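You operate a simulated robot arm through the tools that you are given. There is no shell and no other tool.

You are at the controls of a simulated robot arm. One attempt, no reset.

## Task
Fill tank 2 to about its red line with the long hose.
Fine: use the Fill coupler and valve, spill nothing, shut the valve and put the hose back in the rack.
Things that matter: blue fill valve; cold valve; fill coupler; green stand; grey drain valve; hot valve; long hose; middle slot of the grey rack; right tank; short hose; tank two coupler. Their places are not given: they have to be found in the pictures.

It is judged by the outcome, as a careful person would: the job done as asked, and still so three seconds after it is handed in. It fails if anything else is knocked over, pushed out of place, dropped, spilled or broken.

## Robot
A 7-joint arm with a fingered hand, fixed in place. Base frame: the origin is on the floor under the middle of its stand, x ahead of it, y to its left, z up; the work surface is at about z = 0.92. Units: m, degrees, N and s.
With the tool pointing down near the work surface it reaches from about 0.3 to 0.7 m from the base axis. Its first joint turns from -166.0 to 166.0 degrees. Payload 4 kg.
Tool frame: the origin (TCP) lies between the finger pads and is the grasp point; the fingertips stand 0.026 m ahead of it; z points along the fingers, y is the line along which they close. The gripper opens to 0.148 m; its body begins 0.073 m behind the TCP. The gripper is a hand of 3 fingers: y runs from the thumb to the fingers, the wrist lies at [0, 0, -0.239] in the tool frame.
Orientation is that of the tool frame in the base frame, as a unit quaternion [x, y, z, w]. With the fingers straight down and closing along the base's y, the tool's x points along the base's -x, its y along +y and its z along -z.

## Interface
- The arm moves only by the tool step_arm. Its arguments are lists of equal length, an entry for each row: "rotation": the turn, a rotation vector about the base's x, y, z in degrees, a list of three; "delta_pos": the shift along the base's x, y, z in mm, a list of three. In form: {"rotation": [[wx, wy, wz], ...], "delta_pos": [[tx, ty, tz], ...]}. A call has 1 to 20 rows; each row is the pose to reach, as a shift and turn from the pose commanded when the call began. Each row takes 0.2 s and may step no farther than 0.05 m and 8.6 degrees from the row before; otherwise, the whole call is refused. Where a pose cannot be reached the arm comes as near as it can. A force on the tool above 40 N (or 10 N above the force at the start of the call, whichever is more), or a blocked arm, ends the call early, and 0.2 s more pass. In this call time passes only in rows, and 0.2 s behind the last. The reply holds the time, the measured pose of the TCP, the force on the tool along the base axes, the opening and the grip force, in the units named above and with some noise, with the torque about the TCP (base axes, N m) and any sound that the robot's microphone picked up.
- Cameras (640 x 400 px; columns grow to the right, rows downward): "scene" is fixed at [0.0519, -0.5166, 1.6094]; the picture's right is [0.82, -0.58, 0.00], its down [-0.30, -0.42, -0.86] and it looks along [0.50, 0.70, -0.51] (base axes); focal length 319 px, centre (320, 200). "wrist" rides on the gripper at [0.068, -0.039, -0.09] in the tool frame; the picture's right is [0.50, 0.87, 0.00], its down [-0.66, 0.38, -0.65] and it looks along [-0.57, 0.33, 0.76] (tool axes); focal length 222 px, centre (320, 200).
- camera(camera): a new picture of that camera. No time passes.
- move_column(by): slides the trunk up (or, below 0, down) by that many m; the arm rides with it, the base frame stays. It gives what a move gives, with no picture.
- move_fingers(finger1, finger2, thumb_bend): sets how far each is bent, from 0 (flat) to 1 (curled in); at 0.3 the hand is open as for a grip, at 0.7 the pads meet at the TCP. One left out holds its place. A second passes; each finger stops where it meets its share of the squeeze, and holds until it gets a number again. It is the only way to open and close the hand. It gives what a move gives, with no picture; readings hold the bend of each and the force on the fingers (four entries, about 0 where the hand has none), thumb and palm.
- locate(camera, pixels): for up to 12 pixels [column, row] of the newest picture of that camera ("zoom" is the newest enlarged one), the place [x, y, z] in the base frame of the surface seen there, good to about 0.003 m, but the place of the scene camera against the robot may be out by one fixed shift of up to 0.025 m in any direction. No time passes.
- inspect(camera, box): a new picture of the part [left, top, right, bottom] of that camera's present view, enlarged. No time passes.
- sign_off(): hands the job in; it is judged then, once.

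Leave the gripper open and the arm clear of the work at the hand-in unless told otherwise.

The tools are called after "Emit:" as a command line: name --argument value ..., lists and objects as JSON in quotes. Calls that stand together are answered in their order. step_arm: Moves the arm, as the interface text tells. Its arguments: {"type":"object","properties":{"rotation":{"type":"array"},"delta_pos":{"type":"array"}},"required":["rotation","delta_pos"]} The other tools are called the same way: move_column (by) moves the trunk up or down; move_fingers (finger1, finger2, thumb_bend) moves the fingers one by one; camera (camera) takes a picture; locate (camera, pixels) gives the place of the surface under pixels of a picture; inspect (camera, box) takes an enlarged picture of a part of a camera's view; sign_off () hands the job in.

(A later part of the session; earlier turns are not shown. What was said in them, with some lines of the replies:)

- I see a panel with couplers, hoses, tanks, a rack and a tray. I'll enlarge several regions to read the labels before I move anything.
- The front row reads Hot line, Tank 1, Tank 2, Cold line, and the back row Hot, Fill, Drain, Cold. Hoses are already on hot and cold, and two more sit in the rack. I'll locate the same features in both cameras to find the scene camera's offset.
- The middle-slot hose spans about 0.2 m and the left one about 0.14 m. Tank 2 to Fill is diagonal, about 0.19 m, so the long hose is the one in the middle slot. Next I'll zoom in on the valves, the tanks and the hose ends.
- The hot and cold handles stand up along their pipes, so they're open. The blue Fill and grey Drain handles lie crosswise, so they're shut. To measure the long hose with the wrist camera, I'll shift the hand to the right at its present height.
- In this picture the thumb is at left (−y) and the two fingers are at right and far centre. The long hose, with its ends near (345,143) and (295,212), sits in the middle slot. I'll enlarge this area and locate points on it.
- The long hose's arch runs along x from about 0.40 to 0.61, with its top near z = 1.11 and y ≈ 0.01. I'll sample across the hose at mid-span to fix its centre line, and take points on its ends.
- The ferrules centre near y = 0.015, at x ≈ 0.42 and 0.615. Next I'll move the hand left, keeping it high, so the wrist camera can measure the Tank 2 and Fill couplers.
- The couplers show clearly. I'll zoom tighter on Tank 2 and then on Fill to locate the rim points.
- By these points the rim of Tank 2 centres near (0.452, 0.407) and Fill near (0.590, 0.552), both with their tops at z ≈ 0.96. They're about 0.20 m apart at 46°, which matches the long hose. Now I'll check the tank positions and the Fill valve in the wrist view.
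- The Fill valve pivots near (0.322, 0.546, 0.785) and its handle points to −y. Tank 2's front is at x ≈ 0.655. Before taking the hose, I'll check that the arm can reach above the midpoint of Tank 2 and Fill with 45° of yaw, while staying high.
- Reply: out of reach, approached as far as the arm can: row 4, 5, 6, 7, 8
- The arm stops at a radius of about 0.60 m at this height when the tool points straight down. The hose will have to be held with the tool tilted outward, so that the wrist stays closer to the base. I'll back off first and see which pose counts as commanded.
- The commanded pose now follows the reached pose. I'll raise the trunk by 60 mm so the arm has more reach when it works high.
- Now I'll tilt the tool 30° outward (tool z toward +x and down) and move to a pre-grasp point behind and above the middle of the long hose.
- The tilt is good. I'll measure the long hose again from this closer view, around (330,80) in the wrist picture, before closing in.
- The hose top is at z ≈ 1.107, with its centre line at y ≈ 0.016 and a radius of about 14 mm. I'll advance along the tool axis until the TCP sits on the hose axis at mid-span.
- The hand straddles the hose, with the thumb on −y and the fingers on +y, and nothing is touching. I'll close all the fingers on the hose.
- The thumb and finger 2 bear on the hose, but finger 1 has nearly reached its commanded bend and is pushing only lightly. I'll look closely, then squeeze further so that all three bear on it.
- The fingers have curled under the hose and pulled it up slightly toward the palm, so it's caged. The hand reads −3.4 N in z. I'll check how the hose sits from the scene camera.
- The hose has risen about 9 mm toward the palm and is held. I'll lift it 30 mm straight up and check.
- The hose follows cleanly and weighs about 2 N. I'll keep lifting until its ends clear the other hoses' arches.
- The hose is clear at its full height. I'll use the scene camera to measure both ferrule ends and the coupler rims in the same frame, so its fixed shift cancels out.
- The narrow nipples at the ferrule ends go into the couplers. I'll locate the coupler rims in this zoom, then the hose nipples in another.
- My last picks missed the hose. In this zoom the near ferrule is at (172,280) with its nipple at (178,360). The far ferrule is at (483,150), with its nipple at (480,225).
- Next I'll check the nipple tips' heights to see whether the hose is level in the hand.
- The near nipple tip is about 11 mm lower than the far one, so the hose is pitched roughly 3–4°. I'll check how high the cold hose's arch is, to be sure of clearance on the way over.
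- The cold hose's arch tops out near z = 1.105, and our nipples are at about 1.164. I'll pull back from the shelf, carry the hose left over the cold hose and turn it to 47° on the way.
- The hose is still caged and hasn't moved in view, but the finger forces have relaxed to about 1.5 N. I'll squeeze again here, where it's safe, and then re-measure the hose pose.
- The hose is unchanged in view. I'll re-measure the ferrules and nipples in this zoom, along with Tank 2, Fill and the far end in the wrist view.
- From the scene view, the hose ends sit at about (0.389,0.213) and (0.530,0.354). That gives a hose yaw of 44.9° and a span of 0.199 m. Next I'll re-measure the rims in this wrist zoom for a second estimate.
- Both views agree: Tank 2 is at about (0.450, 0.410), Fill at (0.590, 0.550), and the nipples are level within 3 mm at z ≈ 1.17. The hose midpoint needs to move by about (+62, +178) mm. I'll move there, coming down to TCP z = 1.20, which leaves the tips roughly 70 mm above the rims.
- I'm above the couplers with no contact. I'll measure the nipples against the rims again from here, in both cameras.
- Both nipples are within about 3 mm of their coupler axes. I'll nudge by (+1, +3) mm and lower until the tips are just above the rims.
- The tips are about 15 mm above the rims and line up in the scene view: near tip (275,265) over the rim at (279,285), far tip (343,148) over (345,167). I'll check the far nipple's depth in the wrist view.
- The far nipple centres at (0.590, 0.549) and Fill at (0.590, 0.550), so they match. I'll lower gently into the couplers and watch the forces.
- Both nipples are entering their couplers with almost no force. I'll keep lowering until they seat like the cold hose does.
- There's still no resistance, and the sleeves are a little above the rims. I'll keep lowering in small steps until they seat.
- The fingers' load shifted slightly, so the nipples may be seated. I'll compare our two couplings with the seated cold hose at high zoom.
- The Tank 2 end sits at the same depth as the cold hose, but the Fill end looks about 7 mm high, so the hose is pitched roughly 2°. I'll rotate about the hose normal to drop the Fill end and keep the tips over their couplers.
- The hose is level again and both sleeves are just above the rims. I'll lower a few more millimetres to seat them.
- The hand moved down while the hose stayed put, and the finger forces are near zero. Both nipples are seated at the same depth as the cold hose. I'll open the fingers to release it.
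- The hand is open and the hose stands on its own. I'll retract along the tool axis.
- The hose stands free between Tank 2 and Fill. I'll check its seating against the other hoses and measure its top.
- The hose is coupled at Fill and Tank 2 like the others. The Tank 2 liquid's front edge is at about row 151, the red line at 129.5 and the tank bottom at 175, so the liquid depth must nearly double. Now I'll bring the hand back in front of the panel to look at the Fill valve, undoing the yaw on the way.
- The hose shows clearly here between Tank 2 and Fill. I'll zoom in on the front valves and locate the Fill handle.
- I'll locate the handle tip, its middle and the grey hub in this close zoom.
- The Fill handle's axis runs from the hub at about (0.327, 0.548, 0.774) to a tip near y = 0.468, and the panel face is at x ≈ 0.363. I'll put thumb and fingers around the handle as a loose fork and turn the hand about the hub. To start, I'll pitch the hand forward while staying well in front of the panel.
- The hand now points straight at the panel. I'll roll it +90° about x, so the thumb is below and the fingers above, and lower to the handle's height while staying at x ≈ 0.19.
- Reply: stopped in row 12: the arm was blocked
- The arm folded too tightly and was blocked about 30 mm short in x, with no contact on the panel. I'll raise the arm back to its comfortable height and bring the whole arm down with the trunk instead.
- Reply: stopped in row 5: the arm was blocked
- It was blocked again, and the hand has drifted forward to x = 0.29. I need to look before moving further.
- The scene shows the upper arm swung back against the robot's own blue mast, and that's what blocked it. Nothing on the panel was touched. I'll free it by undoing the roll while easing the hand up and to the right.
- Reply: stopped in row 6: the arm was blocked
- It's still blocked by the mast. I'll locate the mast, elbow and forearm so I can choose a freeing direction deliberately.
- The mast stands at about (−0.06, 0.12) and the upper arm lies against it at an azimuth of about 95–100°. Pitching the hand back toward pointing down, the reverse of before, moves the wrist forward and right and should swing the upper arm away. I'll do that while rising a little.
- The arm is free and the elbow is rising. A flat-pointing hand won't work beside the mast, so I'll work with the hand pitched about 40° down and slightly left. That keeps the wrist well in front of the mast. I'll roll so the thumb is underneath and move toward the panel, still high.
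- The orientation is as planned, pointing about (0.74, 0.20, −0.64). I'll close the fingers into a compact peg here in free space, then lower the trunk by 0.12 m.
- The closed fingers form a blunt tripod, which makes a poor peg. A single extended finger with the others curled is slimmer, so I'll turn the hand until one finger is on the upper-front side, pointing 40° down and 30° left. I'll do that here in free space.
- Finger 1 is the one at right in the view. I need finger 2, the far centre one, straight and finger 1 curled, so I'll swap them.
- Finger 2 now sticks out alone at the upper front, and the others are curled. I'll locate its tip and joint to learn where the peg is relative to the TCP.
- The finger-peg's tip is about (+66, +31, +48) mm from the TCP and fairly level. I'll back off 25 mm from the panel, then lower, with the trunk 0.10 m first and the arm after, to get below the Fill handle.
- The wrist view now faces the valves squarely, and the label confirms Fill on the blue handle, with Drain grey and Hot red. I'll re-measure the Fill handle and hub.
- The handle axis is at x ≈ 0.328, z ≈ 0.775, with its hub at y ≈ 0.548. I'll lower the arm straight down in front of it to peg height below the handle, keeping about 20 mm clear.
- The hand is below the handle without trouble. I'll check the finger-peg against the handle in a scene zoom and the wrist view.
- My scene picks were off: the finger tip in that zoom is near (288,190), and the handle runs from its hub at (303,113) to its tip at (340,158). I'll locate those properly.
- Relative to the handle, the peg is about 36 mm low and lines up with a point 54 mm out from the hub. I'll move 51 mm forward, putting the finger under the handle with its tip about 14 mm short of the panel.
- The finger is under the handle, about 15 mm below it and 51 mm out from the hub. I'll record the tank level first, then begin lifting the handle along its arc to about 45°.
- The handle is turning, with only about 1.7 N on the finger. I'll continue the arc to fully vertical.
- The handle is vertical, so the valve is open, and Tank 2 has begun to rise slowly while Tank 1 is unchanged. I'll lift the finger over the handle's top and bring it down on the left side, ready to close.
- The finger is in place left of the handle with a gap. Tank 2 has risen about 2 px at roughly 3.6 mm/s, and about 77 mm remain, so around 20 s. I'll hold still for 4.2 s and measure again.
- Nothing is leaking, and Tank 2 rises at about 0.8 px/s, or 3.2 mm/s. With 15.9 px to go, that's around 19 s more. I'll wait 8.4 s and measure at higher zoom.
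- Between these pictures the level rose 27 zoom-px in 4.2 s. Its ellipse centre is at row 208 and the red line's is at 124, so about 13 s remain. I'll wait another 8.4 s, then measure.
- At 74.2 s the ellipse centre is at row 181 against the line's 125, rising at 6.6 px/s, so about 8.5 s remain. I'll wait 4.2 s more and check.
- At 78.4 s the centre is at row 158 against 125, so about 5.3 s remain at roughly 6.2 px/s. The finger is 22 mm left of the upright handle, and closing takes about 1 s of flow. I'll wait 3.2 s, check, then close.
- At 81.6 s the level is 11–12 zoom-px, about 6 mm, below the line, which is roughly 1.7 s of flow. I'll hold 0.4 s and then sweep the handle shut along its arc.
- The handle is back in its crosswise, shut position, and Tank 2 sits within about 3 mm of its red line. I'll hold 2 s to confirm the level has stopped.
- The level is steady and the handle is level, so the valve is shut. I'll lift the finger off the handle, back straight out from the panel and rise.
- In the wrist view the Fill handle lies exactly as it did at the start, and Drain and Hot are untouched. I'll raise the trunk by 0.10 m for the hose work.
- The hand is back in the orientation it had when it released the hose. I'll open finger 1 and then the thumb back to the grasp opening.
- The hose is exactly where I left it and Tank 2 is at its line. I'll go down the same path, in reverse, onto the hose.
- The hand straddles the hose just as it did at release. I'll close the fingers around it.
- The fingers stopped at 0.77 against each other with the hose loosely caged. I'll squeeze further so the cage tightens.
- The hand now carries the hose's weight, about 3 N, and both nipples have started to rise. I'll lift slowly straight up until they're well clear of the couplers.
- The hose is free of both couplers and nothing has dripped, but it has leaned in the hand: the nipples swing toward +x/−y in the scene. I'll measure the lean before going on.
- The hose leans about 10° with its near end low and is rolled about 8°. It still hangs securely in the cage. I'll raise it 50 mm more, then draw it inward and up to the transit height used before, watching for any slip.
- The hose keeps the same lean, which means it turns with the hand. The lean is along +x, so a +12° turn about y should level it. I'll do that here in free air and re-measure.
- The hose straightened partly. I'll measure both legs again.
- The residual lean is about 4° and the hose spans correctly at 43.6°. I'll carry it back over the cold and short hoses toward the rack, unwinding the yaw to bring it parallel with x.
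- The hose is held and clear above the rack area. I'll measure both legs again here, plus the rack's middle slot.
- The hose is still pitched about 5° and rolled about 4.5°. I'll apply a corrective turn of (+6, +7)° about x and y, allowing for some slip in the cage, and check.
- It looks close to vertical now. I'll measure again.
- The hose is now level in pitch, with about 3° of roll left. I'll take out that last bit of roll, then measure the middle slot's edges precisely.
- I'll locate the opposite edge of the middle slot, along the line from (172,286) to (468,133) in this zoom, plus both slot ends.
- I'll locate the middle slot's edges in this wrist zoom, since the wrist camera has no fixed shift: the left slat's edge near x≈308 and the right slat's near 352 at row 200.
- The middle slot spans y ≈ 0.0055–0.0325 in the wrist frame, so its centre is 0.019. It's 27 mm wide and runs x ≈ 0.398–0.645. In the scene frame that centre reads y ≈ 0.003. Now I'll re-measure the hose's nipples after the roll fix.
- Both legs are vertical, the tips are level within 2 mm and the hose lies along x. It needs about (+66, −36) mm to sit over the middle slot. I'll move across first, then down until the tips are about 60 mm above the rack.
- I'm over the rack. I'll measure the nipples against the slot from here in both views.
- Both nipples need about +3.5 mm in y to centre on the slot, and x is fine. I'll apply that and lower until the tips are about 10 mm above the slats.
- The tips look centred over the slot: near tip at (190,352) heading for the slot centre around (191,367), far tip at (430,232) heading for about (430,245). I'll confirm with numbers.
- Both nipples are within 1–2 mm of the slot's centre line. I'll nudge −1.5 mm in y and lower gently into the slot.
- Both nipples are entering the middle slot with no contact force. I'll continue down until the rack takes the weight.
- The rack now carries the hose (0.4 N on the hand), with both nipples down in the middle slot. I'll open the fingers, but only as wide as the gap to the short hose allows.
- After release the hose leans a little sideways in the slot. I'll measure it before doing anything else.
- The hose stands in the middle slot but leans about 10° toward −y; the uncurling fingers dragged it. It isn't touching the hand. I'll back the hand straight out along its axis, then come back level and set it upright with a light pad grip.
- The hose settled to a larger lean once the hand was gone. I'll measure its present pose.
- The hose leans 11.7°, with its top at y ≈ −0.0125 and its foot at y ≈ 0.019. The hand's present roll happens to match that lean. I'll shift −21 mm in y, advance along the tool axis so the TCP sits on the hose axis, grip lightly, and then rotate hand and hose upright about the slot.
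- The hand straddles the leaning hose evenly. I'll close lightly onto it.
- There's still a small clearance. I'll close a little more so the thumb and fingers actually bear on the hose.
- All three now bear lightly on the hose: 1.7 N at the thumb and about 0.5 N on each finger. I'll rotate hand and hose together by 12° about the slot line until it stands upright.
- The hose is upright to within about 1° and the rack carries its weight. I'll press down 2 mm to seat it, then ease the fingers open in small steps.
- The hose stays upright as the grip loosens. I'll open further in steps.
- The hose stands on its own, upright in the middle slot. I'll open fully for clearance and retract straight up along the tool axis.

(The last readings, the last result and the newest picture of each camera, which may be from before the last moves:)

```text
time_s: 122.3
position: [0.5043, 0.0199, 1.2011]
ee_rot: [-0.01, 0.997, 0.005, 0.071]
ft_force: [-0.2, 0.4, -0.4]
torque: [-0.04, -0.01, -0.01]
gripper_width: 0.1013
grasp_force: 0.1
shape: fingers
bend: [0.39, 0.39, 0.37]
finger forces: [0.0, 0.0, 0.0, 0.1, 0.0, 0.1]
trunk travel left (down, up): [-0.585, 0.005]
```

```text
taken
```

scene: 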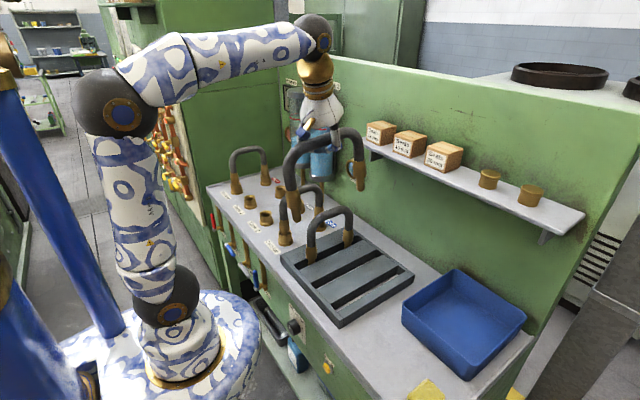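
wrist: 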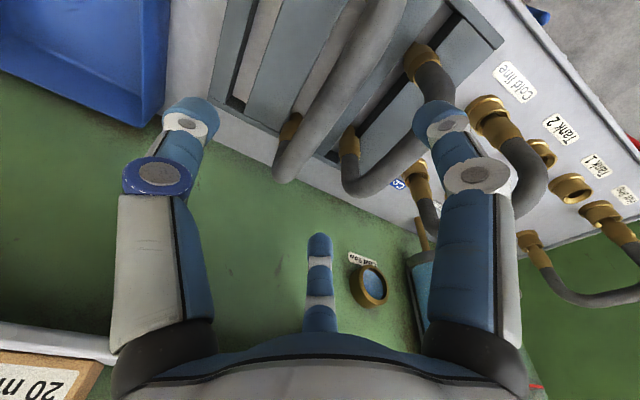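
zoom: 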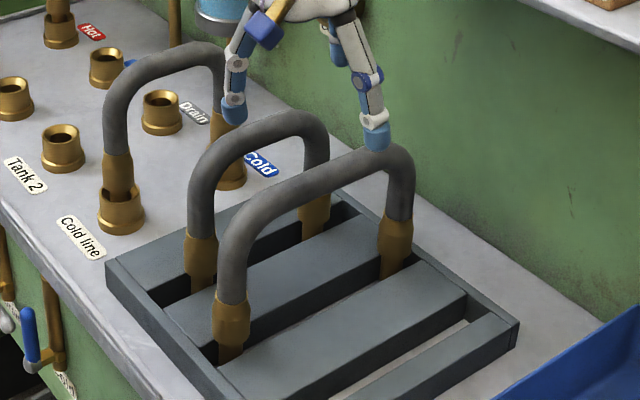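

The long hose now stands upright in the middle slot beside the short one. I'll move the arm up and back clear of everything, open the hand to its starting opening and do a last check.

Emit:
step_arm --rotation '[[0, 0, 0], [0, 0, 0], [0, 0, 0], [0, 0, 0], [0, 0, 0], [0, 0, 0]]' --delta_pos '[[-10, 0, 35], [-35, 0, 60], [-70, 0, 70], [-105, 0, 70], [-140, 0, 70], [-160, 0, 70]]'

Emit:
move_fingers --finger1 0.3 --finger2 0.3 --thumb_bend 0.3

Emit:
camera --camera "scene"

Emit:
inspect --camera "scene" --box '[260, 180, 420, 330]'

Emit:
inspect --camera "scene" --box '[295, 110, 345, 160]'

Emit:
inspect --camera "scene" --box '[195, 160, 325, 290]'

Emit:
camera --camera "wrist"

```text
time_s: 123.8
position: [0.3439, 0.0207, 1.271]
ee_rot: [-0.009, 0.997, 0.005, 0.071]
ft_force: [-0.2, 0.2, -0.5]
torque: [0.0, 0.0, -0.01]
gripper_width: 0.1012
grasp_force: 0.1
shape: fingers
bend: [0.39, 0.39, 0.37]
finger forces: [0.1, 0.1, 0.0, 0.0, 0.1, 0.1]
trunk travel left (down, up): [-0.585, 0.005]
```

```text
time_s: 124.8
position: [0.345, 0.0214, 1.2713]
ee_rot: [-0.008, 0.997, 0.005, 0.071]
ft_force: [-0.5, -0.2, 0.5]
torque: [0.0, 0.04, -0.03]
gripper_width: 0.1267
grasp_force: 0.0
shape: fingers
bend: [0.3, 0.3, 0.3]
finger forces: [0.1, 0.0, 0.1, 0.1, 0.0, 0.0]
trunk travel left (down, up): [-0.585, 0.005]
```

```text
taken
```

scene: 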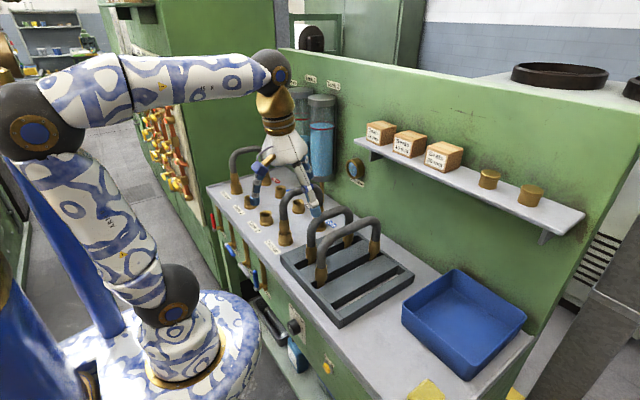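

```text
2.67 times, centred on (340, 255) of scene
```

zoom: 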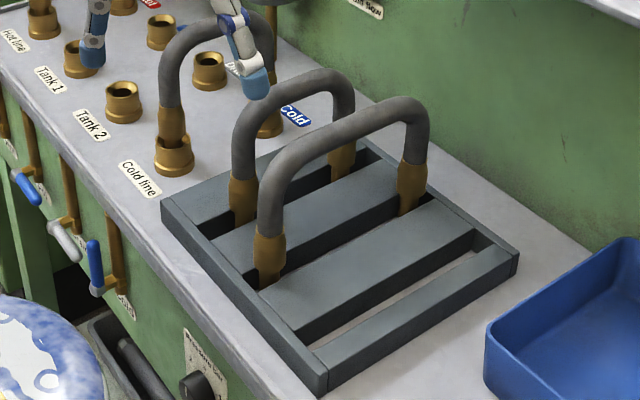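

```text
8.00 times, centred on (320, 135) of scene
```

zoom: 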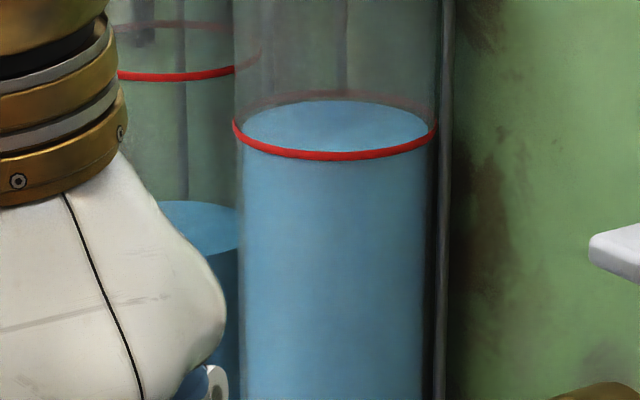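

```text
3.08 times, centred on (260, 225) of scene
```

zoom: 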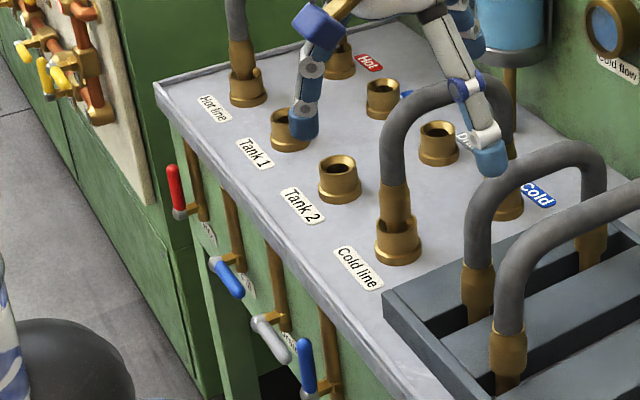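

```text
taken
```

wrist: 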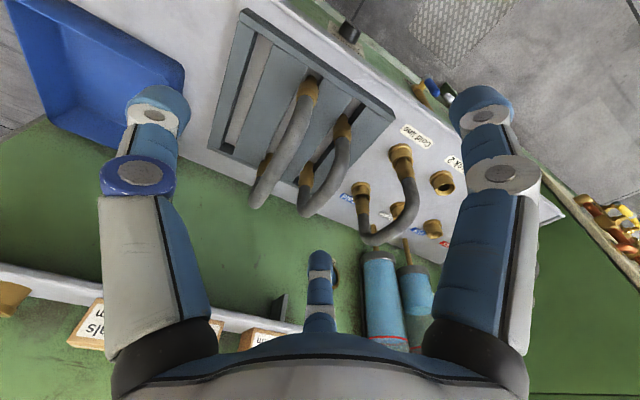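

The final check matches what was asked:
- **Tank 2:** the level is steady at its red line, about 3 mm below by the picture.
- **Fill valve:** the handle lies crosswise, so it's shut. Drain, Hot and Cold are as they were at the start.
- **Long hose:** it stands upright in the middle slot, and the short hose and rack haven't moved.
- **Surroundings:** the couplers are empty, there's no water on the bench, and the hand is open and clear.

I'm handing the job in.

Emit:
sign_off

```text
The job is handed in.
```

I filled Tank 2 to about its red line with the long hose, and I've handed the job in. The level stopped roughly 3 mm below the line and hasn't moved since.

- **Filling:** the long hose ran between the Fill coupler and the Tank 2 coupler, with only the blue Fill valve opened. I saw no water on the bench at any point.
- **Fill valve:** it is shut again, with the handle crosswise as it was at the start. The Hot, Cold and Drain valves are as they were.
- **Long hose:** it is back in the middle slot of the grey rack, standing upright. On the first release it leaned about 11°, so I gripped it again and stood it straight.
- **Arm:** on the way to the valve the upper arm pressed against the robot's own mast and stopped a few times. I backed it off, and nothing on the panel was touched. It is now clear of the work with the hand open.
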